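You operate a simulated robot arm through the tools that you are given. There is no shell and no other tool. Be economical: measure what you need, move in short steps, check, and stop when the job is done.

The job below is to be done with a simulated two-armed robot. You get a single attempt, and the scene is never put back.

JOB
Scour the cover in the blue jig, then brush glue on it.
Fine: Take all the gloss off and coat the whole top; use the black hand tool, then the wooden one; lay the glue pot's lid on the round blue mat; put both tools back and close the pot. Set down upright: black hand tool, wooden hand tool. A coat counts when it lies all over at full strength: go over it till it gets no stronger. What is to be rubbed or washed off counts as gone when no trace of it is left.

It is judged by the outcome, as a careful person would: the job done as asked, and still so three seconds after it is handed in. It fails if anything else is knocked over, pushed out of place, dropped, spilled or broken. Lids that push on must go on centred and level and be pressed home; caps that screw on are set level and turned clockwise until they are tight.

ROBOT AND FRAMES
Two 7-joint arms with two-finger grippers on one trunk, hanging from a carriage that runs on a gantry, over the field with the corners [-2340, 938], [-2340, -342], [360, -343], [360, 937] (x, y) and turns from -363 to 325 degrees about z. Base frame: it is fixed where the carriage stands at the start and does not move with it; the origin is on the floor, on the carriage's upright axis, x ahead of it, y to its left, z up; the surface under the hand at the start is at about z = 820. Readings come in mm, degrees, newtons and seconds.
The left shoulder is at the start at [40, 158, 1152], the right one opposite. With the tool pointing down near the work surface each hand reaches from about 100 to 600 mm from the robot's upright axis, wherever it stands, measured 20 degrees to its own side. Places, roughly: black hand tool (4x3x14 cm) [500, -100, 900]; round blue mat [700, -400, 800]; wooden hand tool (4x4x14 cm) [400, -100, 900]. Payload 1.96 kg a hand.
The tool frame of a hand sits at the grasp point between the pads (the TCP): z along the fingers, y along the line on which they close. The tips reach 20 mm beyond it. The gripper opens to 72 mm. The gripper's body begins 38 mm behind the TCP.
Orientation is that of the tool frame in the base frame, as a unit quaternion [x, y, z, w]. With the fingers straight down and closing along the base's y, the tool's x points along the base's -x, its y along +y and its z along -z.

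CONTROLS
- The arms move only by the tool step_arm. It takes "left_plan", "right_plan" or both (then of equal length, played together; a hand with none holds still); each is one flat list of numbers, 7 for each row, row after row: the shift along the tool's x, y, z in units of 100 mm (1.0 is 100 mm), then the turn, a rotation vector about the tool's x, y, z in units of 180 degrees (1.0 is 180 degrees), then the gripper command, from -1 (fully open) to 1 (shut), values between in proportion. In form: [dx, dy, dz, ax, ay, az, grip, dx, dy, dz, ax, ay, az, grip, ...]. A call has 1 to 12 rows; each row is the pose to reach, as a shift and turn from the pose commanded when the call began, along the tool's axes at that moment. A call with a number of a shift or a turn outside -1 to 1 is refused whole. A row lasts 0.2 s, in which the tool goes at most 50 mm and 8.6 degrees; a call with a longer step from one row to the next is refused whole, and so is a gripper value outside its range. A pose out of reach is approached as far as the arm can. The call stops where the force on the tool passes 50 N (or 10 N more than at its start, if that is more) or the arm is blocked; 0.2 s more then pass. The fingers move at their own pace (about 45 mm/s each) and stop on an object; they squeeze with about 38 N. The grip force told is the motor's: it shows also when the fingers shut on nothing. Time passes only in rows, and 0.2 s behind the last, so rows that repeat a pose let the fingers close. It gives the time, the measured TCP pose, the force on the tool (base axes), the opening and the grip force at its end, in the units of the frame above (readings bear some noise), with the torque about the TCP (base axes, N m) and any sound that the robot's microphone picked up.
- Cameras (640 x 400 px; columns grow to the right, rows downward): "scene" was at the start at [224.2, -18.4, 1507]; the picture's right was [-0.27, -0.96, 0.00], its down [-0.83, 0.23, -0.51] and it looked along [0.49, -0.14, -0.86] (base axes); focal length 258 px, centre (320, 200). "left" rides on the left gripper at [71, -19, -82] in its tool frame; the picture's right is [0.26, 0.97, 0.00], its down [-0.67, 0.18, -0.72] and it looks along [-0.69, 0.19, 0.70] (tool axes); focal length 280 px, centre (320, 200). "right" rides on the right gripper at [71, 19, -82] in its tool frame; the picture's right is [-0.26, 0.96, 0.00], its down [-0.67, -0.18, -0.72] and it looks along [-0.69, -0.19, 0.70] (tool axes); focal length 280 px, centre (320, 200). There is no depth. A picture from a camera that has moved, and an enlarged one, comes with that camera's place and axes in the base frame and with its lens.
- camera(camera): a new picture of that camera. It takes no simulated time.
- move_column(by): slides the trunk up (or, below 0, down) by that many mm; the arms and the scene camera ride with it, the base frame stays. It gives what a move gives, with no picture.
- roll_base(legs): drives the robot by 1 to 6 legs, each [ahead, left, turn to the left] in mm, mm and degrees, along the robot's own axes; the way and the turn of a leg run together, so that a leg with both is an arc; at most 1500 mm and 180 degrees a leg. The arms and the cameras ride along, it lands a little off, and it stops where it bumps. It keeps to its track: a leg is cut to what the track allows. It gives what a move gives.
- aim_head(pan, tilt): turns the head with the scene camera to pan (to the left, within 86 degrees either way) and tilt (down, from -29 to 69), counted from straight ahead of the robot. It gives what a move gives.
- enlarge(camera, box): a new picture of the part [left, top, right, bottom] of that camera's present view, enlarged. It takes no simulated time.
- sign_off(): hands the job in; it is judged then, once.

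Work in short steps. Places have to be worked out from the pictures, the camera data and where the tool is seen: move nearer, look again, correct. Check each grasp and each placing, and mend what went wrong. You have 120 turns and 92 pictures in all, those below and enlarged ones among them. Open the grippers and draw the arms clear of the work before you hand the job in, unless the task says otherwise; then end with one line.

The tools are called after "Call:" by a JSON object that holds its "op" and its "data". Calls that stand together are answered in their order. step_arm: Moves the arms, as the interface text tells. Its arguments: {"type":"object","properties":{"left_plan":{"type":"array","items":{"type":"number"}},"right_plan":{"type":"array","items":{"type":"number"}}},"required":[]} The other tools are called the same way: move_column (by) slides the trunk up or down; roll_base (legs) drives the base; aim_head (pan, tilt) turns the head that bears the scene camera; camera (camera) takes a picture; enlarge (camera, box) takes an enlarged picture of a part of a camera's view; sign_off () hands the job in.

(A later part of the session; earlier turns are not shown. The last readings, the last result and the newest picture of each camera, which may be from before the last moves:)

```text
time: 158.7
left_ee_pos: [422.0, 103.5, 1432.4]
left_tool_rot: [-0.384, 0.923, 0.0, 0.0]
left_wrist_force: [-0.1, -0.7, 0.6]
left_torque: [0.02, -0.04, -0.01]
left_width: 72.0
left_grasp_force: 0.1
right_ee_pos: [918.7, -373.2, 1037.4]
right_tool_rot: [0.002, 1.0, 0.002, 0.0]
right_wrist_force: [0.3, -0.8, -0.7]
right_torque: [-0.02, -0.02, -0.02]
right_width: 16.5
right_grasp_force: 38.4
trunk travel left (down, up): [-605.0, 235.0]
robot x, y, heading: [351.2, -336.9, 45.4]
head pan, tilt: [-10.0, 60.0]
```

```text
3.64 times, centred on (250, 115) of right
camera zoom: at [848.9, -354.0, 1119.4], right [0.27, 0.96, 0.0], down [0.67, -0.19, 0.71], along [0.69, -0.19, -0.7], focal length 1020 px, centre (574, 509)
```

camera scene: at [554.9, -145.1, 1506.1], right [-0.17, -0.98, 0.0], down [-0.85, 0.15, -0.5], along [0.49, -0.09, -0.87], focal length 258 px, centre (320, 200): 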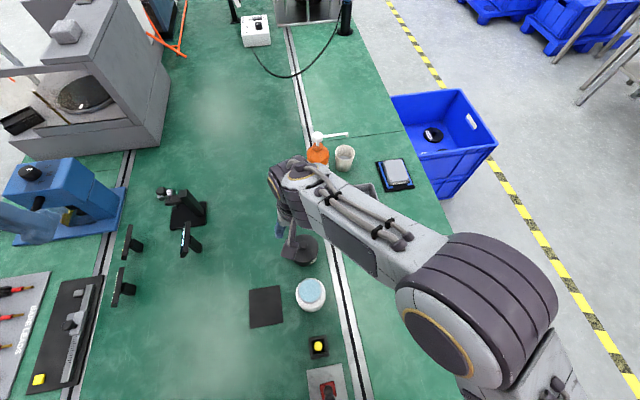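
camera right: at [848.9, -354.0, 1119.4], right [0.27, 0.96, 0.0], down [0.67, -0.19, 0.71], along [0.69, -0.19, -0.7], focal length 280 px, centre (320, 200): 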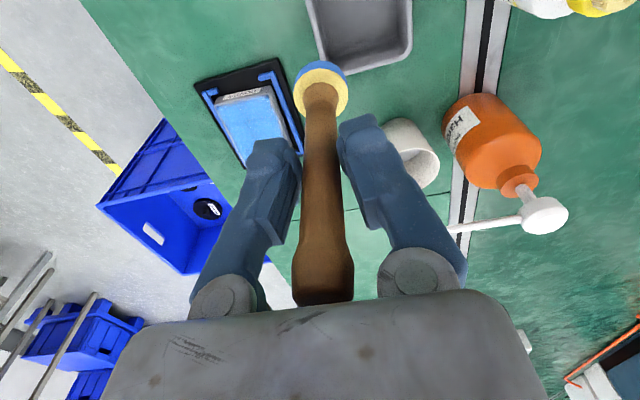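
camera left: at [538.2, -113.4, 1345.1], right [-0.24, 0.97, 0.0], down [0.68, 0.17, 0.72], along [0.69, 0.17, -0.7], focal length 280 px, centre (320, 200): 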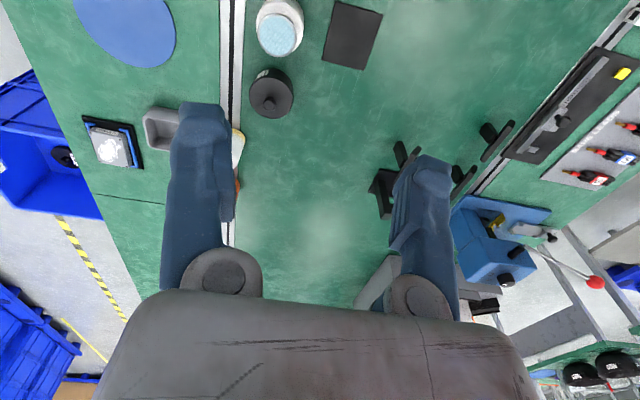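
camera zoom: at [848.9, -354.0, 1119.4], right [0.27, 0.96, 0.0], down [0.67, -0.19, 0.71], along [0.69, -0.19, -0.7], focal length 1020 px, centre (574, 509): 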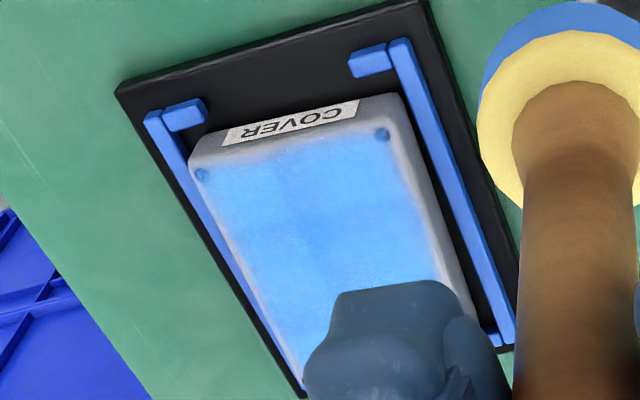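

Still some lighter zones, notably near the label edge. I re-dip for another, firmer coat.

Call:
{"op": "step_arm", "data": {"right_plan": [0, 0, -0.5, 0, 0, 0, 1, 0, 0, -1.0, 0, 0, 0, 1, 0.3, 0.33, -1.0, 0, 0, 0, 1, 0.6, 0.66, -1.0, 0, 0, 0, 1, 0.8, 1.0, -1.0, 0, 0, 0, 1]}}

Call:
{"op": "step_arm", "data": {"right_plan": [0.3, 0.33, 0, 0, 0, 0, 1, 0.45, 0.66, 0, 0, 0, 0, 1, 0.55, 1.0, 0, 0, 0, 0, 1]}}

Call:
{"op": "step_arm", "data": {"right_plan": [0, 0.3, 0, 0, 0, 0, 1, 0, 0.3, 0.4, 0, 0, 0, 1, 0, 0.3, 0.8, 0, 0, 0, 1, 0, 0.3, 1.0, 0, 0, 0, 1]}}

Call:
{"op": "camera", "data": {"camera": "right"}}

```text
time: 159.8
left_ee_pos: [420.8, 103.3, 1432.7]
left_tool_rot: [-0.385, 0.923, 0.001, 0.0]
left_wrist_force: [-0.8, -0.3, 0.0]
left_torque: [-0.01, 0.03, -0.02]
left_width: 72.0
left_grasp_force: 0.1
right_ee_pos: [839.9, -272.9, 1137.0]
right_tool_rot: [0.003, 1.0, 0.001, 0.0]
right_wrist_force: [0.3, -0.5, -1.1]
right_torque: [-0.04, 0.0, 0.02]
right_width: 16.2
right_grasp_force: 37.8
trunk travel left (down, up): [-605.0, 235.0]
robot x, y, heading: [349.6, -336.2, 45.1]
head pan, tilt: [-10.0, 60.0]
```

```text
time: 160.7
left_ee_pos: [421.4, 103.4, 1432.4]
left_tool_rot: [-0.384, 0.923, 0.0, -0.001]
left_wrist_force: [0.9, 0.0, -0.3]
left_torque: [-0.05, 0.03, 0.02]
left_width: 72.3
left_grasp_force: 0.1
right_ee_pos: [784.5, -172.4, 1136.7]
right_tool_rot: [0.002, 1.0, 0.002, 0.0]
right_wrist_force: [-0.5, -0.7, -0.7]
right_torque: [-0.01, -0.02, 0.03]
right_width: 16.5
right_grasp_force: 37.9
trunk travel left (down, up): [-605.0, 235.0]
robot x, y, heading: [353.1, -337.3, 45.1]
head pan, tilt: [-10.0, 60.0]
```

```text
time: 161.7
left_ee_pos: [421.2, 103.6, 1432.1]
left_tool_rot: [-0.384, 0.923, 0.0, 0.0]
left_wrist_force: [0.1, -0.3, -0.3]
left_torque: [-0.01, 0.03, -0.02]
left_width: 71.9
left_grasp_force: 0.0
right_ee_pos: [785.5, -142.0, 1037.3]
right_tool_rot: [0.002, 1.0, 0.002, -0.001]
right_wrist_force: [0.8, 0.5, -0.7]
right_torque: [-0.05, 0.0, 0.01]
right_width: 16.5
right_grasp_force: 38.3
trunk travel left (down, up): [-605.0, 235.0]
robot x, y, heading: [350.9, -336.3, 45.3]
head pan, tilt: [-10.0, 60.0]
```

```text
26 pictures are left
camera right: at [713.4, -122.4, 1119.2], right [0.27, 0.96, 0.0], down [0.67, -0.19, 0.71], along [0.69, -0.19, -0.7], focal length 280 px, centre (320, 200)
```

right: 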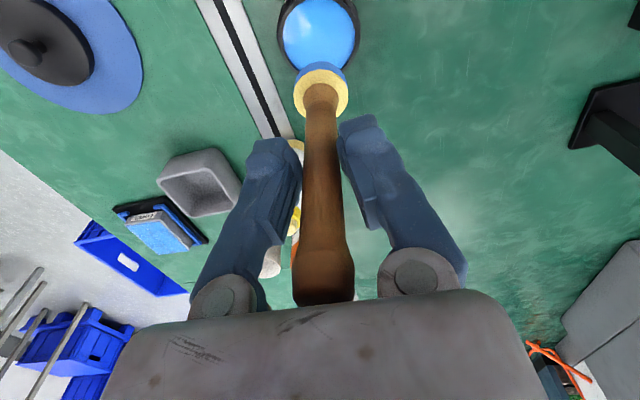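

Aligned. I dip again.

Call:
{"op": "step_arm", "data": {"right_plan": [0.03, 0, 0.4, 0, 0, 0, 1, 0.03, 0, 0.78, 0, 0, 0, 1, 0.03, 0, 0.84, 0, 0, 0, 1, 0.03, 0, 0.88, 0, 0, 0, 1, 0.03, 0, 0.9, 0, 0, 0, 1, 0.03, 0, 0.91, 0, 0, 0, 1]}}

```text
time: 163.1
left_ee_pos: [421.2, 104.7, 1433.9]
left_tool_rot: [-0.384, 0.923, 0.0, 0.0]
left_wrist_force: [-0.3, 0.1, -1.1]
left_torque: [0.02, -0.02, 0.04]
left_width: 71.8
left_grasp_force: 0.1
right_ee_pos: [784.6, -139.2, 948.4]
right_tool_rot: [0.002, 1.0, 0.004, 0.001]
right_wrist_force: [-6.1, -3.8, 34.9]
right_torque: [-0.07, 0.14, -0.01]
right_width: 16.6
right_grasp_force: 38.2
trunk travel left (down, up): [-605.0, 235.0]
robot x, y, heading: [354.6, -338.9, 45.4]
head pan, tilt: [-10.0, 60.0]
```

Loaded again. Back to the jig.

Call:
{"op": "step_arm", "data": {"right_plan": [0, 0, -0.3, 0, 0, 0, 1, 0, 0, -0.7, 0, 0, 0, 1, 0, 0, -1.0, 0, 0, 0, 1]}}

Call:
{"op": "step_arm", "data": {"right_plan": [0, 0, -0.5, 0, 0, 0, 1, 0, 0, -1.0, 0, 0, 0, 1, -0.2, -0.4, -1.0, 0, 0, 0, 1, -0.4, -0.7, -1.0, 0, 0, 0, 1, -0.6, -1.0, -1.0, 0, 0, 0, 1]}}

Call:
{"op": "step_arm", "data": {"right_plan": [-0.3, -0.33, 0, 0, 0, 0, 1, -0.6, -0.66, 0, 0, 0, 0, 1, -0.8, -1.0, 0, 0, 0, 0, 1]}}

Call:
{"op": "step_arm", "data": {"right_plan": [-0.3, -0.33, 0, 0, 0, 0, 1, -0.6, -0.66, 0, 0, 0, 0, 1, -0.72, -1.0, 0.1, 0, 0, 0, 1, -0.72, -1.0, 0.5, 0, 0, 0, 1]}}

Call:
{"op": "step_arm", "data": {"right_plan": [0, -0.28, 0.2, 0, 0, 0, 1, 0, -0.28, 0.6, 0, 0, 0, 1, 0, -0.28, 1.0, 0, 0, 0, 1]}}

Call:
{"op": "step_arm", "data": {"right_plan": [0, 0, 0.3, 0, 0, 0, 1, 0, 0, 0.5, 0, 0, 0, 1, 0, 0, 0.54, 0, 0, 0, 1, 0, 0, 0.56, 0, 0, 0, 1]}}

Call:
{"op": "camera", "data": {"camera": "right"}}

```text
time: 163.8
left_ee_pos: [420.9, 103.1, 1432.9]
left_tool_rot: [-0.385, 0.923, 0.0, -0.001]
left_wrist_force: [0.1, -0.3, 0.5]
left_torque: [0.05, 0.01, -0.03]
left_width: 71.9
left_grasp_force: 0.1
right_ee_pos: [783.1, -140.4, 1047.0]
right_tool_rot: [0.002, 1.0, 0.001, 0.0]
right_wrist_force: [-0.6, -1.1, -1.3]
right_torque: [-0.03, 0.01, -0.01]
right_width: 16.1
right_grasp_force: 37.9
trunk travel left (down, up): [-605.0, 235.0]
robot x, y, heading: [351.6, -336.5, 44.9]
head pan, tilt: [-10.0, 60.0]
```

```text
time: 165.1
left_ee_pos: [420.7, 103.7, 1433.9]
left_tool_rot: [-0.384, 0.923, 0.0, 0.0]
left_wrist_force: [-0.6, -1.1, -0.2]
left_torque: [-0.01, -0.04, 0.02]
left_width: 72.0
left_grasp_force: 0.1
right_ee_pos: [840.7, -241.2, 1146.7]
right_tool_rot: [0.002, 1.0, 0.002, 0.0]
right_wrist_force: [0.4, 0.8, -1.3]
right_torque: [0.0, 0.0, 0.03]
right_width: 16.2
right_grasp_force: 37.9
trunk travel left (down, up): [-605.0, 235.0]
robot x, y, heading: [350.3, -336.5, 45.3]
head pan, tilt: [-10.0, 60.0]
```

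```text
time: 165.8
left_ee_pos: [421.3, 104.1, 1431.5]
left_tool_rot: [-0.385, 0.923, 0.0, 0.001]
left_wrist_force: [0.0, 0.0, 0.1]
left_torque: [0.01, -0.03, -0.01]
left_width: 72.1
left_grasp_force: 0.0
right_ee_pos: [921.1, -341.4, 1145.7]
right_tool_rot: [0.0, 1.0, 0.003, -0.001]
right_wrist_force: [0.2, 0.3, -1.9]
right_torque: [-0.04, -0.02, 0.01]
right_width: 16.4
right_grasp_force: 37.9
trunk travel left (down, up): [-605.0, 235.0]
robot x, y, heading: [350.1, -340.7, 45.1]
head pan, tilt: [-10.0, 60.0]
```

```text
time: 166.8
left_ee_pos: [421.4, 103.7, 1431.7]
left_tool_rot: [-0.384, 0.923, 0.0, 0.0]
left_wrist_force: [0.2, -0.1, -0.5]
left_torque: [0.03, -0.01, 0.02]
left_width: 71.8
left_grasp_force: 0.0
right_ee_pos: [994.4, -445.0, 1096.2]
right_tool_rot: [0.001, 1.0, 0.002, 0.0]
right_wrist_force: [0.2, -0.2, -0.9]
right_torque: [0.01, -0.01, -0.03]
right_width: 16.4
right_grasp_force: 37.9
trunk travel left (down, up): [-605.0, 235.0]
robot x, y, heading: [352.9, -339.4, 45.1]
head pan, tilt: [-10.0, 60.0]
```

```text
time: 167.7
left_ee_pos: [420.1, 104.6, 1433.3]
left_tool_rot: [-0.384, 0.923, 0.0, 0.0]
left_wrist_force: [0.1, 0.4, 0.0]
left_torque: [0.0, 0.01, -0.02]
left_width: 72.0
left_grasp_force: 0.1
right_ee_pos: [992.7, -470.1, 996.2]
right_tool_rot: [0.002, 1.0, 0.003, 0.0]
right_wrist_force: [-1.1, -0.3, -1.3]
right_torque: [-0.01, 0.01, 0.0]
right_width: 16.1
right_grasp_force: 38.6
trunk travel left (down, up): [-605.0, 235.0]
robot x, y, heading: [351.4, -340.2, 45.1]
head pan, tilt: [-10.0, 60.0]
```

```text
time: 168.7
left_ee_pos: [420.1, 103.4, 1434.0]
left_tool_rot: [-0.384, 0.923, 0.0, -0.001]
left_wrist_force: [-0.2, 0.2, -0.2]
left_torque: [-0.02, -0.03, -0.01]
left_width: 72.1
left_grasp_force: 0.0
right_ee_pos: [994.0, -470.1, 940.3]
right_tool_rot: [0.002, 1.0, 0.003, 0.0]
right_wrist_force: [0.1, 0.3, -0.7]
right_torque: [0.03, -0.01, -0.02]
right_width: 16.1
right_grasp_force: 37.6
trunk travel left (down, up): [-605.0, 235.0]
robot x, y, heading: [349.8, -334.3, 45.3]
head pan, tilt: [-10.0, 60.0]
```

```text
25 pictures are left
camera right: at [922.9, -450.7, 1022.0], right [0.27, 0.96, 0.0], down [0.67, -0.19, 0.71], along [0.69, -0.19, -0.7], focal length 280 px, centre (320, 200)
```

right: 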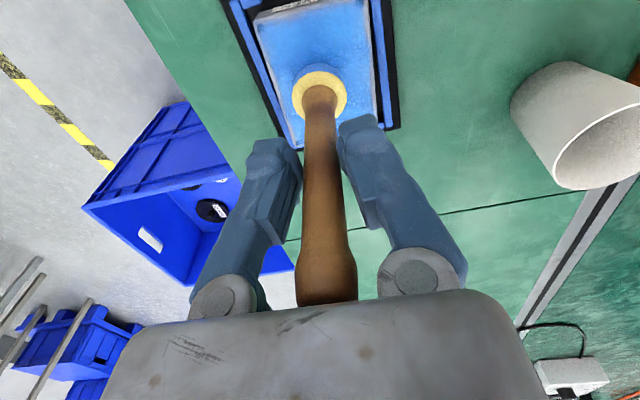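

Lowering to contact.

Call:
{"op": "step_arm", "data": {"right_plan": [0, 0, 0.03, 0, 0, 0, 1, 0, 0, 0.04, 0, 0, 0, 1, 0, 0, 0.05, 0, 0, 0, 1]}}

Call:
{"op": "step_arm", "data": {"right_plan": [0, 0, 0.01, 0, 0, 0, 1, 0, 0, 0.015, 0, 0, 0, 1]}}

```text
time: 169.4
left_ee_pos: [422.0, 102.8, 1433.2]
left_tool_rot: [-0.385, 0.923, 0.0, 0.0]
left_wrist_force: [-0.3, -0.4, 0.1]
left_torque: [-0.03, 0.0, 0.01]
left_width: 72.1
left_grasp_force: 0.0
right_ee_pos: [994.2, -471.0, 935.1]
right_tool_rot: [0.003, 1.0, 0.002, 0.0]
right_wrist_force: [-5.4, 0.1, 14.3]
right_torque: [0.05, 0.27, 0.01]
right_width: 16.4
right_grasp_force: 37.9
trunk travel left (down, up): [-605.0, 235.0]
robot x, y, heading: [351.7, -337.4, 45.2]
head pan, tilt: [-10.0, 60.0]
```

```text
time: 170.1
left_ee_pos: [422.7, 103.5, 1433.1]
left_tool_rot: [-0.385, 0.923, 0.0, 0.0]
left_wrist_force: [0.0, -0.7, -0.8]
left_torque: [0.03, 0.01, -0.02]
left_width: 72.2
left_grasp_force: 0.0
right_ee_pos: [995.4, -469.9, 933.0]
right_tool_rot: [0.001, 1.0, 0.004, 0.001]
right_wrist_force: [-8.2, 3.2, 31.3]
right_torque: [0.02, 0.49, -0.02]
right_width: 16.4
right_grasp_force: 38.3
trunk travel left (down, up): [-605.0, 235.0]
robot x, y, heading: [354.8, -338.3, 45.0]
head pan, tilt: [-10.0, 60.0]
```

Contact at 31 N; I run strokes near this level, edges first.

Call:
{"op": "step_arm", "data": {"right_plan": [0.28, 0, -0.006, 0, 0, 0, 1, 0.28, 0.17, -0.006, 0, 0, 0, 1, 0.28, -0.17, -0.006, 0, 0, 0, 1, 0.0, -0.17, -0.006, 0, 0, 0, 1, -0.28, -0.17, -0.006, 0, 0, 0, 1, -0.28, 0, -0.006, 0, 0, 0, 1, -0.28, 0.17, -0.006, 0, 0, 0, 1, 0, 0.17, -0.006, 0, 0, 0, 1, 0.28, 0.17, -0.006, 0, 0, 0, 1, 0.28, 0.06, -0.006, 0, 0, 0, 1, 0, 0.06, -0.006, 0, 0, 0, 1, 0, 0, -0.006, 0, 0, 0, 1]}}

Call:
{"op": "step_arm", "data": {"right_plan": [0, 0, 0.008, 0, 0, 0, 1, -0.25, 0.06, 0.008, 0, 0, 0, 1, -0.25, -0.06, 0.008, 0, 0, 0, 1, 0.0, -0.06, 0.008, 0, 0, 0, 1, 0.28, -0.06, 0.008, 0, 0, 0, 1, 0.28, -0.12, 0.008, 0, 0, 0, 1, 0, -0.12, 0.008, 0, 0, 0, 1, -0.25, -0.12, 0.008, 0, 0, 0, 1, -0.25, 0.12, 0.008, 0, 0, 0, 1, 0, 0.12, 0.008, 0, 0, 0, 1, 0.28, 0.12, 0.008, 0, 0, 0, 1, 0, 0, 0.008, 0, 0, 0, 1]}}

Call:
{"op": "enlarge", "data": {"camera": "right", "box": [220, 0, 420, 150]}}

```text
time: 172.7
left_ee_pos: [421.7, 104.9, 1433.5]
left_tool_rot: [-0.385, 0.923, 0.0, 0.0]
left_wrist_force: [0.2, -0.7, 0.3]
left_torque: [-0.01, 0.0, 0.01]
left_width: 71.8
left_grasp_force: 0.0
right_ee_pos: [996.4, -470.5, 932.0]
right_tool_rot: [0.003, 1.0, 0.002, 0.0]
right_wrist_force: [-0.1, 0.7, 4.4]
right_torque: [0.0, -0.06, 0.02]
right_width: 16.1
right_grasp_force: 37.8
trunk travel left (down, up): [-605.0, 235.0]
robot x, y, heading: [353.3, -338.7, 45.1]
head pan, tilt: [-10.0, 60.0]
```

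```text
time: 175.2
left_ee_pos: [421.5, 103.5, 1433.3]
left_tool_rot: [-0.385, 0.923, 0.0, 0.0]
left_wrist_force: [-0.4, 0.3, -0.3]
left_torque: [0.01, 0.04, -0.06]
left_width: 71.9
left_grasp_force: 0.2
right_ee_pos: [995.0, -470.4, 931.9]
right_tool_rot: [0.002, 1.0, 0.002, 0.0]
right_wrist_force: [-0.6, -1.2, 7.5]
right_torque: [-0.07, -0.08, -0.02]
right_width: 16.0
right_grasp_force: 38.1
trunk travel left (down, up): [-605.0, 235.0]
robot x, y, heading: [355.1, -337.5, 45.1]
head pan, tilt: [-10.0, 60.0]
```

```text
2.67 times, centred on (320, 75) of right
camera zoom: at [923.3, -450.5, 1014.1], right [0.27, 0.96, 0.0], down [0.67, -0.19, 0.72], along [0.69, -0.19, -0.7], focal length 748 px, centre (320, 533)
```

zoom: 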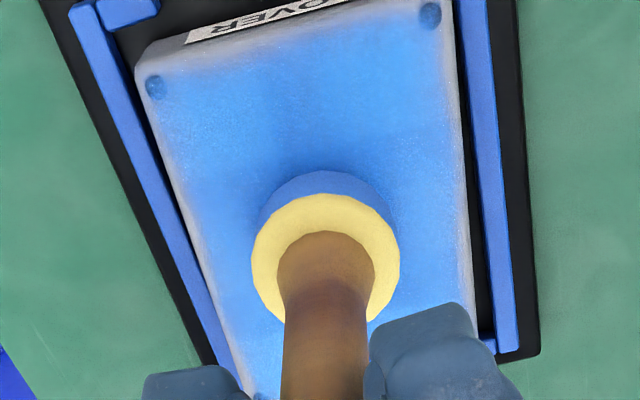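

Footprint is narrower than the head; the outer 5 mm is still light. I run the edges with wider offsets now while loaded.

Call:
{"op": "step_arm", "data": {"right_plan": [0.34, 0, 0.004, 0, 0, 0, 1, 0.34, 0.24, 0.004, 0, 0, 0, 1, 0.34, 0, 0.004, 0, 0, 0, 1, 0.34, -0.24, 0.004, 0, 0, 0, 1, 0.15, -0.24, 0.004, 0, 0, 0, 1, -0.1, -0.24, 0.004, 0, 0, 0, 1, -0.34, -0.24, 0.004, 0, 0, 0, 1, -0.34, 0, 0.004, 0, 0, 0, 1, -0.34, 0.24, 0.004, 0, 0, 0, 1, -0.1, 0.24, 0.004, 0, 0, 0, 1, 0.15, 0.24, 0.004, 0, 0, 0, 1, 0.34, 0.24, 0.004, 0, 0, 0, 1]}}

Call:
{"op": "enlarge", "data": {"camera": "right", "box": [220, 0, 420, 150]}}

```text
time: 177.8
left_ee_pos: [421.7, 102.8, 1433.1]
left_tool_rot: [-0.384, 0.923, 0.0, 0.0]
left_wrist_force: [0.6, 0.3, -0.4]
left_torque: [0.01, -0.02, 0.01]
left_width: 71.9
left_grasp_force: 0.0
right_ee_pos: [959.3, -446.7, 933.0]
right_tool_rot: [0.002, 1.0, 0.002, 0.0]
right_wrist_force: [0.1, 0.1, 0.8]
right_torque: [0.01, -0.01, 0.0]
right_width: 16.2
right_grasp_force: 38.4
trunk travel left (down, up): [-605.0, 235.0]
robot x, y, heading: [355.6, -337.9, 45.2]
head pan, tilt: [-10.0, 60.0]
```

```text
2.67 times, centred on (320, 75) of right
camera zoom: at [888.5, -427.2, 1014.5], right [0.26, 0.96, 0.0], down [0.67, -0.19, 0.71], along [0.69, -0.19, -0.7], focal length 748 px, centre (320, 533)
```

zoom: 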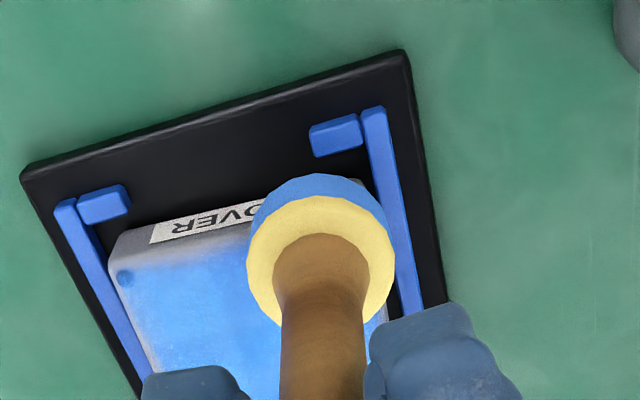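

The −y edge and its corners are still light; contact there is marginal. I press 1.2 mm deeper and work that side.

Call:
{"op": "step_arm", "data": {"right_plan": [0, 0, 0.012, 0, 0, 0, 1, 0, -0.24, 0.012, 0, 0, 0, 1, 0, -0.48, 0.012, 0, 0, 0, 1, -0.22, -0.48, 0.012, 0, 0, 0, 1, -0.45, -0.48, 0.012, 0, 0, 0, 1, -0.68, -0.48, 0.012, 0, 0, 0, 1, -0.45, -0.45, 0.012, 0, 0, 0, 1, -0.22, -0.45, 0.012, 0, 0, 0, 1, 0, -0.45, 0.012, 0, 0, 0, 1]}}

Call:
{"op": "step_arm", "data": {"right_plan": [0, 0.3, 0.005, 0, 0, 0, 1, 0, 0.45, 0.005, 0, 0, 0, 1, -0.22, 0.45, 0.005, 0, 0, 0, 1, -0.45, 0.45, 0.005, 0, 0, 0, 1, -0.68, 0.45, 0.005, 0, 0, 0, 1, -0.68, 0.2, 0.005, 0, 0, 0, 1, -0.68, 0, 0.005, 0, 0, 0, 1]}}

Call:
{"op": "step_arm", "data": {"right_plan": [0, 0, -0.4, 0, 0, 0, 1, 0.2, 0.4, -0.6, 0, 0, 0, 1, 0.4, 0.7, -0.8, 0, 0, 0, 1, 0.7, 1.0, -1.0, 0, 0, 0, 1, 1.0, 1.0, -1.0, 0, 0, 0, 1]}}

Call:
{"op": "enlarge", "data": {"camera": "right", "box": [180, 60, 330, 180]}}

```text
time: 179.8
left_ee_pos: [423.1, 103.0, 1433.9]
left_tool_rot: [-0.384, 0.923, -0.001, 0.001]
left_wrist_force: [0.4, -0.3, -0.6]
left_torque: [0.0, 0.01, 0.0]
left_width: 72.0
left_grasp_force: 0.0
right_ee_pos: [962.1, -489.4, 931.2]
right_tool_rot: [0.0, 1.0, 0.002, 0.002]
right_wrist_force: [4.6, 1.1, 12.9]
right_torque: [-0.04, -0.53, 0.03]
right_width: 16.5
right_grasp_force: 37.7
trunk travel left (down, up): [-605.0, 235.0]
robot x, y, heading: [352.9, -336.2, 45.3]
head pan, tilt: [-10.0, 60.0]
```

```text
time: 181.4
left_ee_pos: [421.6, 105.2, 1434.6]
left_tool_rot: [-0.384, 0.923, 0.0, 0.0]
left_wrist_force: [0.7, -0.2, -0.1]
left_torque: [0.03, 0.02, -0.01]
left_width: 72.2
left_grasp_force: 0.1
right_ee_pos: [1028.4, -489.2, 930.2]
right_tool_rot: [0.001, 1.0, 0.002, 0.001]
right_wrist_force: [-0.5, 2.3, 9.7]
right_torque: [0.17, -0.1, 0.0]
right_width: 16.3
right_grasp_force: 38.4
trunk travel left (down, up): [-605.0, 235.0]
robot x, y, heading: [352.0, -337.0, 45.4]
head pan, tilt: [-10.0, 60.0]
```

```text
time: 182.7
left_ee_pos: [421.1, 104.4, 1432.7]
left_tool_rot: [-0.384, 0.923, -0.001, 0.0]
left_wrist_force: [-0.4, -0.4, 0.3]
left_torque: [0.0, 0.04, -0.01]
left_width: 71.6
left_grasp_force: 0.0
right_ee_pos: [928.8, -391.6, 1032.4]
right_tool_rot: [0.002, 1.0, 0.002, 0.0]
right_wrist_force: [-0.2, 0.5, -0.9]
right_torque: [0.0, 0.0, -0.01]
right_width: 15.9
right_grasp_force: 37.6
trunk travel left (down, up): [-605.0, 235.0]
robot x, y, heading: [354.3, -339.4, 45.3]
head pan, tilt: [-10.0, 60.0]
```

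```text
3.33 times, centred on (255, 120) of right
camera zoom: at [857.6, -372.1, 1114.1], right [0.27, 0.96, 0.0], down [0.67, -0.19, 0.71], along [0.69, -0.19, -0.7], focal length 935 px, centre (537, 467)
```

zoom: 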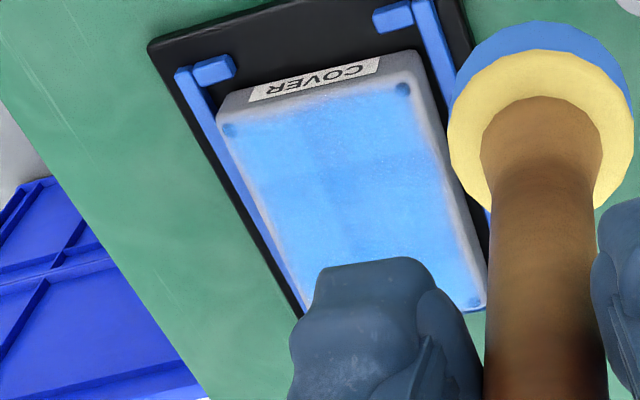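

Much better but the margins are still a bit paler. One more dip and a full wide raster.

Call:
{"op": "step_arm", "data": {"right_plan": [0, 0, -0.5, 0, 0, 0, 1, 0, 0, -1.0, 0, 0, 0, 1, 0.3, 0.33, -1.0, 0, 0, 0, 1, 0.6, 0.66, -1.0, 0, 0, 0, 1, 0.8, 1.0, -1.0, 0, 0, 0, 1]}}

Call:
{"op": "step_arm", "data": {"right_plan": [0.3, 0.33, 0, 0, 0, 0, 1, 0.5, 0.66, 0, 0, 0, 0, 1, 0.67, 1.0, 0, 0, 0, 0, 1]}}

Call:
{"op": "step_arm", "data": {"right_plan": [0, 0.4, 0, 0, 0, 0, 1, 0, 0.5, 0.3, 0, 0, 0, 1, 0, 0.5, 0.7, 0, 0, 0, 1, 0, 0.5, 0.95, 0, 0, 0, 1]}}

Call:
{"op": "camera", "data": {"camera": "right"}}

```text
time: 183.8
left_ee_pos: [421.0, 103.0, 1432.6]
left_tool_rot: [-0.384, 0.923, 0.0, 0.001]
left_wrist_force: [-0.7, 0.6, -0.3]
left_torque: [-0.03, 0.01, -0.02]
left_width: 72.2
left_grasp_force: 0.0
right_ee_pos: [847.9, -290.5, 1130.3]
right_tool_rot: [0.002, 1.0, 0.002, 0.0]
right_wrist_force: [0.0, -0.2, 0.0]
right_torque: [-0.01, -0.03, 0.05]
right_width: 16.2
right_grasp_force: 38.0
trunk travel left (down, up): [-605.0, 235.0]
robot x, y, heading: [352.2, -333.6, 44.9]
head pan, tilt: [-10.0, 60.0]
```

```text
time: 184.7
left_ee_pos: [421.6, 103.9, 1432.7]
left_tool_rot: [-0.384, 0.923, 0.0, -0.001]
left_wrist_force: [0.4, -0.5, -1.2]
left_torque: [0.03, 0.0, 0.05]
left_width: 71.9
left_grasp_force: 0.0
right_ee_pos: [781.6, -189.3, 1130.3]
right_tool_rot: [0.001, 1.0, 0.002, 0.001]
right_wrist_force: [-0.3, -0.9, -0.7]
right_torque: [-0.04, -0.02, -0.02]
right_width: 15.9
right_grasp_force: 38.0
trunk travel left (down, up): [-605.0, 235.0]
robot x, y, heading: [354.3, -336.5, 45.1]
head pan, tilt: [-10.0, 60.0]
```

```text
time: 185.7
left_ee_pos: [421.2, 102.9, 1432.7]
left_tool_rot: [-0.384, 0.923, -0.001, 0.0]
left_wrist_force: [0.0, -0.3, 0.2]
left_torque: [0.01, -0.03, 0.02]
left_width: 72.0
left_grasp_force: 0.1
right_ee_pos: [782.3, -141.2, 1038.5]
right_tool_rot: [0.002, 1.0, 0.002, -0.001]
right_wrist_force: [-0.5, -0.6, -0.2]
right_torque: [0.02, 0.01, -0.01]
right_width: 16.2
right_grasp_force: 37.5
trunk travel left (down, up): [-605.0, 235.0]
robot x, y, heading: [351.5, -335.0, 45.5]
head pan, tilt: [-10.0, 60.0]
```

```text
21 pictures are left
camera right: at [710.0, -121.0, 1120.2], right [0.27, 0.96, 0.0], down [0.67, -0.19, 0.71], along [0.69, -0.19, -0.7], focal length 280 px, centre (320, 200)
```

right: 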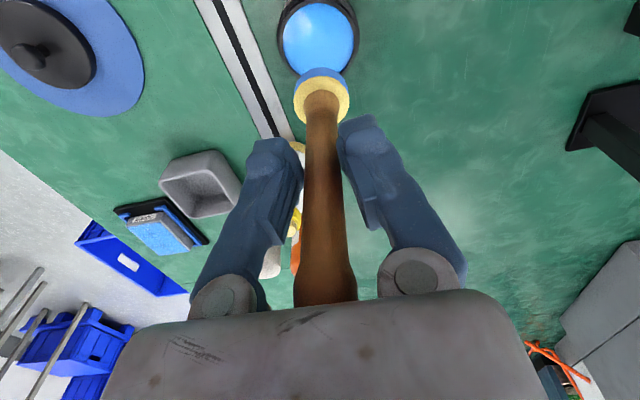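

Dip again (contact expected near TCP 944), then return to the jig.

Call:
{"op": "step_arm", "data": {"right_plan": [0, 0, 0.4, 0, 0, 0, 1, 0, 0, 0.8, 0, 0, 0, 1, 0, 0, 0.88, 0, 0, 0, 1, 0, 0, 0.92, 0, 0, 0, 1, 0, 0, 0.94, 0, 0, 0, 1, 0, 0, 0.95, 0, 0, 0, 1]}}

Call:
{"op": "step_arm", "data": {"right_plan": [0, 0, -0.3, 0, 0, 0, 1, 0, 0, -0.7, 0, 0, 0, 1, 0, 0, -1.0, 0, 0, 0, 1]}}

Call:
{"op": "step_arm", "data": {"right_plan": [0, 0, -0.5, 0, 0, 0, 1, 0, 0, -1.0, 0, 0, 0, 1, -0.2, -0.4, -1.0, 0, 0, 0, 1, -0.4, -0.7, -1.0, 0, 0, 0, 1, -0.6, -1.0, -1.0, 0, 0, 0, 1]}}

Call:
{"op": "step_arm", "data": {"right_plan": [-0.3, -0.33, 0, 0, 0, 0, 1, -0.6, -0.66, 0, 0, 0, 0, 1, -0.8, -1.0, 0, 0, 0, 0, 1]}}

Call:
{"op": "step_arm", "data": {"right_plan": [-0.3, -0.33, 0, 0, 0, 0, 1, -0.6, -0.66, 0, 0, 0, 0, 1, -0.72, -1.0, 0.1, 0, 0, 0, 1, -0.72, -1.0, 0.5, 0, 0, 0, 1]}}

Call:
{"op": "step_arm", "data": {"right_plan": [0, -0.28, 0.2, 0, 0, 0, 1, 0, -0.28, 0.6, 0, 0, 0, 1, 0, -0.28, 1.0, 0, 0, 0, 1]}}

```text
time: 187.1
left_ee_pos: [420.8, 104.0, 1434.8]
left_tool_rot: [-0.384, 0.923, 0.0, -0.001]
left_wrist_force: [0.6, -0.6, 0.3]
left_torque: [0.03, -0.01, 0.03]
left_width: 72.0
left_grasp_force: 0.0
right_ee_pos: [782.3, -139.2, 943.8]
right_tool_rot: [0.001, 1.0, 0.004, 0.0]
right_wrist_force: [-9.8, -3.4, 31.2]
right_torque: [-0.06, 0.35, 0.05]
right_width: 16.1
right_grasp_force: 38.2
trunk travel left (down, up): [-605.0, 235.0]
robot x, y, heading: [354.1, -337.7, 45.3]
head pan, tilt: [-10.0, 60.0]
```

```text
time: 187.8
left_ee_pos: [420.9, 103.5, 1434.1]
left_tool_rot: [-0.384, 0.923, 0.0, 0.0]
left_wrist_force: [0.2, 0.3, -0.6]
left_torque: [-0.01, 0.06, -0.02]
left_width: 72.1
left_grasp_force: 0.1
right_ee_pos: [784.9, -142.3, 1042.6]
right_tool_rot: [0.002, 1.0, 0.002, -0.001]
right_wrist_force: [-0.3, 1.1, -0.8]
right_torque: [-0.03, -0.02, 0.01]
right_width: 16.2
right_grasp_force: 38.0
trunk travel left (down, up): [-605.0, 235.0]
robot x, y, heading: [353.5, -338.6, 45.4]
head pan, tilt: [-10.0, 60.0]
```

```text
time: 189.1
left_ee_pos: [420.8, 102.9, 1432.3]
left_tool_rot: [-0.384, 0.923, 0.0, 0.0]
left_wrist_force: [0.4, -0.2, -0.8]
left_torque: [0.0, 0.0, 0.01]
left_width: 71.8
left_grasp_force: 0.1
right_ee_pos: [841.9, -242.2, 1139.4]
right_tool_rot: [0.001, 1.0, 0.001, 0.0]
right_wrist_force: [0.3, 0.0, -0.3]
right_torque: [-0.03, 0.03, 0.0]
right_width: 15.8
right_grasp_force: 38.1
trunk travel left (down, up): [-605.0, 235.0]
robot x, y, heading: [348.0, -335.4, 45.2]
head pan, tilt: [-10.0, 60.0]
```

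```text
time: 189.8
left_ee_pos: [421.3, 103.0, 1433.6]
left_tool_rot: [-0.385, 0.923, -0.001, 0.0]
left_wrist_force: [0.3, -0.1, 0.2]
left_torque: [0.01, 0.0, 0.0]
left_width: 71.8
left_grasp_force: 0.1
right_ee_pos: [920.2, -340.9, 1140.0]
right_tool_rot: [0.001, 1.0, 0.002, 0.0]
right_wrist_force: [0.0, 0.0, -1.2]
right_torque: [-0.01, 0.02, 0.02]
right_width: 16.1
right_grasp_force: 37.8
trunk travel left (down, up): [-605.0, 235.0]
robot x, y, heading: [350.8, -341.6, 45.2]
head pan, tilt: [-10.0, 60.0]
```

```text
time: 190.8
left_ee_pos: [421.8, 103.9, 1434.0]
left_tool_rot: [-0.385, 0.923, 0.001, 0.0]
left_wrist_force: [0.7, -0.7, 0.2]
left_torque: [0.0, 0.01, 0.0]
left_width: 72.2
left_grasp_force: 0.1
right_ee_pos: [993.4, -440.7, 1091.4]
right_tool_rot: [0.002, 1.0, 0.001, 0.0]
right_wrist_force: [-1.2, 0.2, -0.1]
right_torque: [0.01, 0.01, 0.02]
right_width: 16.4
right_grasp_force: 38.4
trunk travel left (down, up): [-605.0, 235.0]
robot x, y, heading: [349.0, -337.2, 45.5]
head pan, tilt: [-10.0, 60.0]
```

```text
time: 191.7
left_ee_pos: [421.0, 103.5, 1434.1]
left_tool_rot: [-0.385, 0.923, -0.001, 0.0]
left_wrist_force: [0.0, 0.9, -0.1]
left_torque: [0.02, 0.01, 0.01]
left_width: 72.0
left_grasp_force: 0.1
right_ee_pos: [993.5, -470.3, 989.0]
right_tool_rot: [0.002, 1.0, 0.003, 0.0]
right_wrist_force: [0.0, -0.3, -1.5]
right_torque: [0.0, -0.02, 0.02]
right_width: 16.1
right_grasp_force: 38.2
trunk travel left (down, up): [-605.0, 235.0]
robot x, y, heading: [354.1, -337.2, 45.2]
head pan, tilt: [-10.0, 60.0]
```

Lower to just above contact, then creep.

Call:
{"op": "step_arm", "data": {"right_plan": [0, 0, 0.3, 0, 0, 0, 1, 0, 0, 0.52, 0, 0, 0, 1, 0, 0, 0.56, 0, 0, 0, 1, 0, 0, 0.57, 0, 0, 0, 1]}}

Call:
{"op": "step_arm", "data": {"right_plan": [0, 0, 0.01, 0, 0, 0, 1, 0, 0, 0.02, 0, 0, 0, 1]}}

```text
time: 192.7
left_ee_pos: [422.0, 102.1, 1433.8]
left_tool_rot: [-0.384, 0.923, 0.0, 0.001]
left_wrist_force: [0.8, -1.2, 0.2]
left_torque: [0.01, 0.03, -0.03]
left_width: 72.1
left_grasp_force: 0.0
right_ee_pos: [993.5, -469.4, 933.4]
right_tool_rot: [0.002, 1.0, 0.002, 0.001]
right_wrist_force: [-0.3, 0.0, 0.5]
right_torque: [0.02, -0.01, 0.0]
right_width: 16.3
right_grasp_force: 38.1
trunk travel left (down, up): [-605.0, 235.0]
robot x, y, heading: [352.5, -339.0, 45.2]
head pan, tilt: [-10.0, 60.0]
```

```text
time: 193.2
left_ee_pos: [421.0, 102.9, 1433.1]
left_tool_rot: [-0.384, 0.923, 0.0, 0.0]
left_wrist_force: [-0.4, 0.0, 0.1]
left_torque: [-0.01, 0.0, 0.01]
left_width: 72.1
left_grasp_force: 0.1
right_ee_pos: [993.6, -469.1, 931.9]
right_tool_rot: [0.002, 1.0, 0.002, 0.0]
right_wrist_force: [0.1, 0.2, -0.1]
right_torque: [0.01, -0.01, -0.02]
right_width: 15.8
right_grasp_force: 38.4
trunk travel left (down, up): [-605.0, 235.0]
robot x, y, heading: [354.8, -338.1, 45.3]
head pan, tilt: [-10.0, 60.0]
```

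Call:
{"op": "step_arm", "data": {"right_plan": [0, 0, 0.01, 0, 0, 0, 1, 0, 0, 0.02, 0, 0, 0, 1]}}

Call:
{"op": "step_arm", "data": {"right_plan": [0, 0, 0.005, 0, 0, 0, 1, 0, 0, 0.01, 0, 0, 0, 1]}}

```text
time: 193.8
left_ee_pos: [421.7, 103.9, 1433.0]
left_tool_rot: [-0.383, 0.924, -0.001, 0.0]
left_wrist_force: [-0.4, 0.2, -0.3]
left_torque: [-0.02, 0.0, 0.02]
left_width: 72.0
left_grasp_force: 0.1
right_ee_pos: [993.0, -469.8, 929.7]
right_tool_rot: [0.002, 1.0, 0.003, 0.0]
right_wrist_force: [-6.5, 0.5, 19.8]
right_torque: [-0.02, 0.24, -0.01]
right_width: 16.2
right_grasp_force: 37.9
trunk travel left (down, up): [-605.0, 235.0]
robot x, y, heading: [353.0, -338.4, 45.0]
head pan, tilt: [-10.0, 60.0]
```

```text
time: 194.4
left_ee_pos: [422.0, 103.5, 1433.8]
left_tool_rot: [-0.385, 0.923, 0.0, 0.0]
left_wrist_force: [0.3, 0.7, -0.9]
left_torque: [-0.01, -0.02, 0.01]
left_width: 72.0
left_grasp_force: 0.1
right_ee_pos: [994.0, -467.5, 929.8]
right_tool_rot: [0.002, 1.0, 0.002, 0.002]
right_wrist_force: [-8.4, 3.3, 31.5]
right_torque: [0.03, 0.35, 0.02]
right_width: 15.8
right_grasp_force: 37.8
trunk travel left (down, up): [-605.0, 235.0]
robot x, y, heading: [353.5, -341.9, 45.2]
head pan, tilt: [-10.0, 60.0]
```

30 N contact. Wide edge loop first, gradually pressing, then inner strokes.

Call:
{"op": "step_arm", "data": {"right_plan": [0.2, -0.12, 0.0, 0, 0, 0, 1, 0.34, -0.23, 0.0, 0, 0, 0, 1, 0.34, 0, 0.0, 0, 0, 0, 1, 0.34, 0.23, 0.002, 0, 0, 0, 1, 0.12, 0.23, 0.002, 0, 0, 0, 1, -0.12, 0.23, 0.003, 0, 0, 0, 1, -0.34, 0.23, 0.004, 0, 0, 0, 1, -0.34, 0, 0.005, 0, 0, 0, 1, -0.34, -0.23, 0.006, 0, 0, 0, 1, -0.12, -0.23, 0.007, 0, 0, 0, 1, 0.12, -0.23, 0.008, 0, 0, 0, 1, 0.34, -0.23, 0.008, 0, 0, 0, 1]}}

Call:
{"op": "step_arm", "data": {"right_plan": [0, 0.23, 0.003, 0, 0, 0, 1, 0, 0.46, 0.003, 0, 0, 0, 1, -0.22, 0.46, 0.003, 0, 0, 0, 1, -0.45, 0.46, 0.004, 0, 0, 0, 1, -0.68, 0.46, 0.005, 0, 0, 0, 1, -0.68, 0.34, 0.005, 0, 0, 0, 1, -0.34, 0.34, 0.006, 0, 0, 0, 1, 0, 0.34, 0.006, 0, 0, 0, 1, 0, 0.23, 0.006, 0, 0, 0, 1, -0.34, 0.23, 0.006, 0, 0, 0, 1, -0.68, 0.23, 0.006, 0, 0, 0, 1, -0.68, 0.12, 0.006, 0, 0, 0, 1]}}

Call:
{"op": "step_arm", "data": {"right_plan": [0.34, 0, 0.003, 0, 0, 0, 1, 0.68, 0, 0.003, 0, 0, 0, 1, 0.68, -0.12, 0.004, 0, 0, 0, 1, 0.45, -0.12, 0.004, 0, 0, 0, 1, 0.22, -0.12, 0.004, 0, 0, 0, 1, 0, -0.12, 0.004, 0, 0, 0, 1, 0.34, -0.06, 0.004, 0, 0, 0, 1, 0.68, -0.06, 0.004, 0, 0, 0, 1]}}

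Call:
{"op": "step_arm", "data": {"right_plan": [0, 0, -0.4, 0, 0, 0, 1, 0.1, 0.4, -0.6, 0, 0, 0, 1, 0.25, 0.8, -0.8, 0, 0, 0, 1, 0.3, 1.0, -1.0, 0, 0, 0, 1]}}

Call:
{"op": "camera", "data": {"camera": "right"}}

```text
time: 197.1
left_ee_pos: [423.4, 102.4, 1433.2]
left_tool_rot: [-0.384, 0.923, -0.001, 0.0]
left_wrist_force: [0.1, -0.8, -0.2]
left_torque: [0.0, 0.0, 0.02]
left_width: 72.2
left_grasp_force: 0.1
right_ee_pos: [961.5, -492.7, 927.0]
right_tool_rot: [0.001, 1.0, 0.002, 0.002]
right_wrist_force: [3.7, 0.3, 12.1]
right_torque: [0.01, -0.5, 0.03]
right_width: 15.9
right_grasp_force: 38.0
trunk travel left (down, up): [-605.0, 235.0]
robot x, y, heading: [350.9, -335.3, 45.1]
head pan, tilt: [-10.0, 60.0]
```

```text
time: 199.7
left_ee_pos: [421.1, 103.3, 1432.4]
left_tool_rot: [-0.385, 0.923, 0.0, 0.001]
left_wrist_force: [0.1, -0.3, 0.0]
left_torque: [-0.02, 0.0, -0.02]
left_width: 71.9
left_grasp_force: 0.1
right_ee_pos: [1026.4, -481.9, 927.9]
right_tool_rot: [0.001, 1.0, 0.003, -0.001]
right_wrist_force: [0.7, -0.1, -1.4]
right_torque: [0.0, 0.0, 0.01]
right_width: 15.8
right_grasp_force: 38.3
trunk travel left (down, up): [-605.0, 235.0]
robot x, y, heading: [351.8, -337.1, 45.1]
head pan, tilt: [-10.0, 60.0]
```

```text
time: 201.4
left_ee_pos: [421.1, 103.3, 1432.7]
left_tool_rot: [-0.384, 0.923, 0.0, 0.0]
left_wrist_force: [0.5, 0.0, -0.4]
left_torque: [0.03, 0.02, 0.01]
left_width: 72.1
left_grasp_force: 0.2
right_ee_pos: [958.4, -487.3, 926.4]
right_tool_rot: [0.002, 1.0, 0.001, 0.0]
right_wrist_force: [-0.5, 0.1, 0.5]
right_torque: [-0.02, -0.08, -0.01]
right_width: 15.7
right_grasp_force: 38.1
trunk travel left (down, up): [-605.0, 235.0]
robot x, y, heading: [352.5, -334.4, 45.3]
head pan, tilt: [-10.0, 60.0]
```

```text
time: 202.4
left_ee_pos: [421.0, 102.6, 1432.8]
left_tool_rot: [-0.384, 0.923, 0.0, 0.0]
left_wrist_force: [0.2, -0.2, 0.6]
left_torque: [-0.01, 0.0, -0.01]
left_width: 72.0
left_grasp_force: 0.1
right_ee_pos: [927.3, -385.5, 1025.8]
right_tool_rot: [0.002, 1.0, 0.002, -0.001]
right_wrist_force: [0.5, -0.2, -0.5]
right_torque: [-0.01, -0.03, -0.02]
right_width: 15.9
right_grasp_force: 38.0
trunk travel left (down, up): [-605.0, 235.0]
robot x, y, heading: [349.7, -336.1, 44.9]
head pan, tilt: [-10.0, 60.0]
```

```text
20 pictures are left
camera right: at [857.2, -365.6, 1108.3], right [0.27, 0.96, 0.0], down [0.67, -0.19, 0.71], along [0.69, -0.19, -0.7], focal length 280 px, centre (320, 200)
```

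right: 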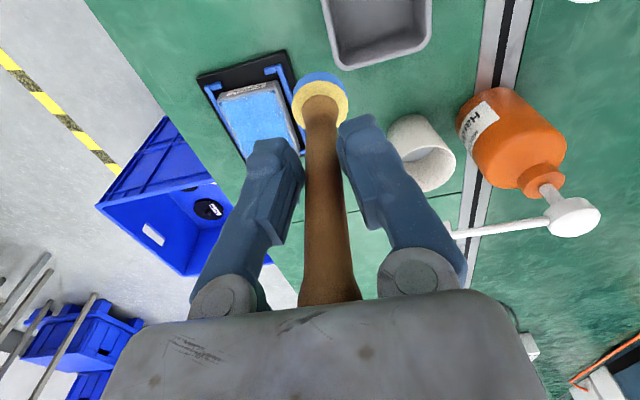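

I shift to a spot with a full view of the cover and inspect.

Call:
{"op": "step_arm", "data": {"right_plan": [0.1, 0.05, -0.4, 0, 0, 0, 1, 0.25, 0.1, -0.8, 0, 0, 0, 1, 0.4, 0.15, -1.0, 0, 0, 0, 1]}}

Call:
{"op": "enlarge", "data": {"camera": "right", "box": [200, 40, 320, 150]}}

```text
time: 203.2
left_ee_pos: [421.3, 103.6, 1433.2]
left_tool_rot: [-0.385, 0.923, 0.001, 0.0]
left_wrist_force: [-0.7, -0.6, -0.4]
left_torque: [-0.02, -0.04, 0.01]
left_width: 71.8
left_grasp_force: 0.1
right_ee_pos: [888.9, -371.8, 1126.7]
right_tool_rot: [0.002, 1.0, 0.002, 0.0]
right_wrist_force: [-0.1, 0.3, -0.3]
right_torque: [0.04, 0.03, 0.02]
right_width: 15.8
right_grasp_force: 37.8
trunk travel left (down, up): [-605.0, 235.0]
robot x, y, heading: [354.1, -336.4, 45.3]
head pan, tilt: [-10.0, 60.0]
```

```text
3.64 times, centred on (260, 95) of right
camera zoom: at [818.0, -351.4, 1208.7], right [0.27, 0.96, 0.0], down [0.67, -0.19, 0.71], along [0.69, -0.19, -0.7], focal length 1020 px, centre (538, 582)
```

zoom: 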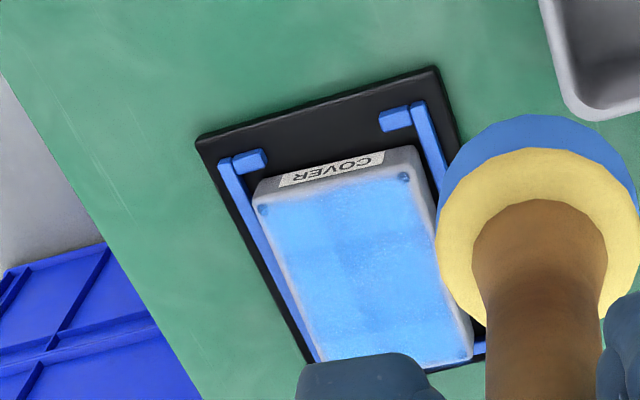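

I zoom in closer for judging the margins.

Call:
{"op": "enlarge", "data": {"camera": "right", "box": [262, 78, 334, 146]}}

```text
5.88 times, centred on (298, 112) of right
camera zoom: at [818.0, -351.4, 1208.7], right [0.27, 0.96, 0.0], down [0.67, -0.19, 0.71], along [0.69, -0.19, -0.7], focal length 1649 px, centre (449, 718)
```

zoom: 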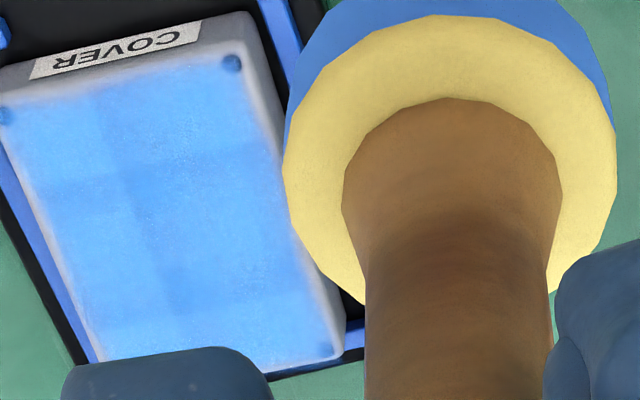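

The coat is mostly even with faint streaks. I do another dip and a slow, finely spaced raster, then compare from this same viewpoint.

Call:
{"op": "step_arm", "data": {"right_plan": [0.25, 0.33, -0.1, 0, 0, 0, 1, 0.5, 0.66, -0.1, 0, 0, 0, 1, 0.75, 1.0, -0.1, 0, 0, 0, 1]}}

Call:
{"op": "step_arm", "data": {"right_plan": [0.15, 0.33, 0, 0, 0, 0, 1, 0.3, 0.66, 0, 0, 0, 0, 1, 0.32, 1.0, 0, 0, 0, 0, 1]}}

Call:
{"op": "step_arm", "data": {"right_plan": [0, 0.3, 0.2, 0, 0, 0, 1, 0, 0.3, 0.5, 0, 0, 0, 1, 0, 0.3, 0.8, 0, 0, 0, 1, 0, 0.3, 0.95, 0, 0, 0, 1]}}

Call:
{"op": "step_arm", "data": {"right_plan": [0, 0, 0.4, 0, 0, 0, 1, 0, 0, 0.8, 0, 0, 0, 1, 0, 0, 0.94, 0, 0, 0, 1, 0, 0, 0.98, 0, 0, 0, 1, 0, 0, 0.99, 0, 0, 0, 1]}}

Call:
{"op": "enlarge", "data": {"camera": "right", "box": [220, 0, 420, 125]}}

```text
time: 204.1
left_ee_pos: [421.6, 103.6, 1433.5]
left_tool_rot: [-0.385, 0.923, -0.001, 0.0]
left_wrist_force: [0.2, -1.1, 0.1]
left_torque: [0.02, 0.02, 0.0]
left_width: 72.1
left_grasp_force: 0.1
right_ee_pos: [813.2, -272.2, 1136.1]
right_tool_rot: [0.002, 1.0, 0.001, 0.0]
right_wrist_force: [0.7, 0.3, 0.1]
right_torque: [0.02, -0.04, 0.01]
right_width: 16.0
right_grasp_force: 37.9
trunk travel left (down, up): [-605.0, 235.0]
robot x, y, heading: [352.2, -337.6, 45.3]
head pan, tilt: [-10.0, 60.0]
```

```text
time: 204.8
left_ee_pos: [421.5, 103.3, 1433.4]
left_tool_rot: [-0.385, 0.923, 0.0, 0.001]
left_wrist_force: [0.6, -0.2, -1.0]
left_torque: [0.01, 0.03, -0.02]
left_width: 72.1
left_grasp_force: 0.0
right_ee_pos: [784.5, -170.5, 1137.8]
right_tool_rot: [0.002, 1.0, 0.002, -0.001]
right_wrist_force: [-0.8, -0.9, 0.1]
right_torque: [0.03, -0.01, -0.01]
right_width: 16.0
right_grasp_force: 37.7
trunk travel left (down, up): [-605.0, 235.0]
robot x, y, heading: [353.9, -335.5, 45.1]
head pan, tilt: [-10.0, 60.0]
```

```text
time: 205.8
left_ee_pos: [420.9, 104.0, 1433.3]
left_tool_rot: [-0.384, 0.923, -0.001, 0.0]
left_wrist_force: [0.3, -0.6, 0.8]
left_torque: [-0.01, 0.04, 0.01]
left_width: 71.8
left_grasp_force: 0.1
right_ee_pos: [783.2, -140.8, 1042.9]
right_tool_rot: [0.002, 1.0, 0.003, 0.0]
right_wrist_force: [-0.7, 0.2, -0.5]
right_torque: [-0.01, 0.01, 0.01]
right_width: 15.9
right_grasp_force: 37.8
trunk travel left (down, up): [-605.0, 235.0]
robot x, y, heading: [351.9, -339.6, 45.0]
head pan, tilt: [-10.0, 60.0]
```

```text
time: 207.1
left_ee_pos: [421.4, 104.5, 1433.3]
left_tool_rot: [-0.384, 0.923, 0.0, 0.0]
left_wrist_force: [-0.3, -0.8, -0.6]
left_torque: [0.01, 0.0, 0.01]
left_width: 72.0
left_grasp_force: 0.1
right_ee_pos: [783.3, -140.3, 944.9]
right_tool_rot: [0.002, 1.0, 0.002, 0.0]
right_wrist_force: [0.3, -0.6, -1.0]
right_torque: [-0.02, -0.01, 0.0]
right_width: 15.9
right_grasp_force: 38.4
trunk travel left (down, up): [-605.0, 235.0]
robot x, y, heading: [351.0, -339.0, 45.3]
head pan, tilt: [-10.0, 60.0]
```

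```text
3.20 times, centred on (320, 62) of right
camera zoom: at [711.8, -120.8, 1026.3], right [0.27, 0.96, 0.0], down [0.67, -0.19, 0.71], along [0.69, -0.19, -0.7], focal length 897 px, centre (320, 640)
```

zoom: 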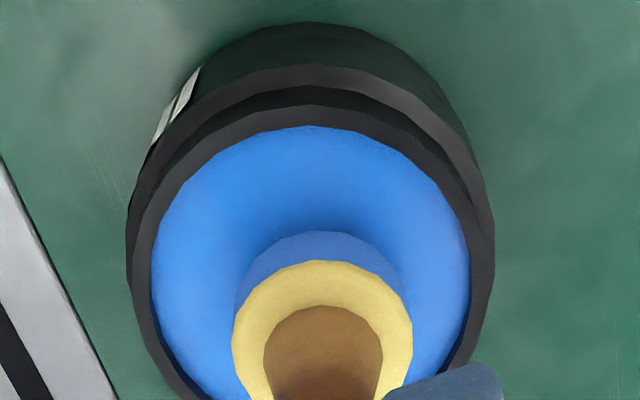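

Not yet in the glue; I go ~6 mm further until contact.

Call:
{"op": "step_arm", "data": {"right_plan": [0, 0, 0.03, 0, 0, 0, 1, 0, 0, 0.05, 0, 0, 0, 1, 0, 0, 0.06, 0, 0, 0, 1, 0, 0, 0.06, 0, 0, 0, 1]}}

```text
time: 208.1
left_ee_pos: [421.3, 104.4, 1434.6]
left_tool_rot: [-0.384, 0.923, 0.0, 0.0]
left_wrist_force: [-0.1, 0.4, -0.3]
left_torque: [0.02, -0.03, 0.0]
left_width: 72.0
left_grasp_force: 0.1
right_ee_pos: [782.7, -139.5, 939.7]
right_tool_rot: [0.002, 1.0, 0.003, 0.0]
right_wrist_force: [-6.6, -3.0, 25.4]
right_torque: [-0.14, 0.14, -0.01]
right_width: 16.0
right_grasp_force: 38.5
trunk travel left (down, up): [-605.0, 235.0]
robot x, y, heading: [350.3, -338.0, 45.1]
head pan, tilt: [-10.0, 60.0]
```

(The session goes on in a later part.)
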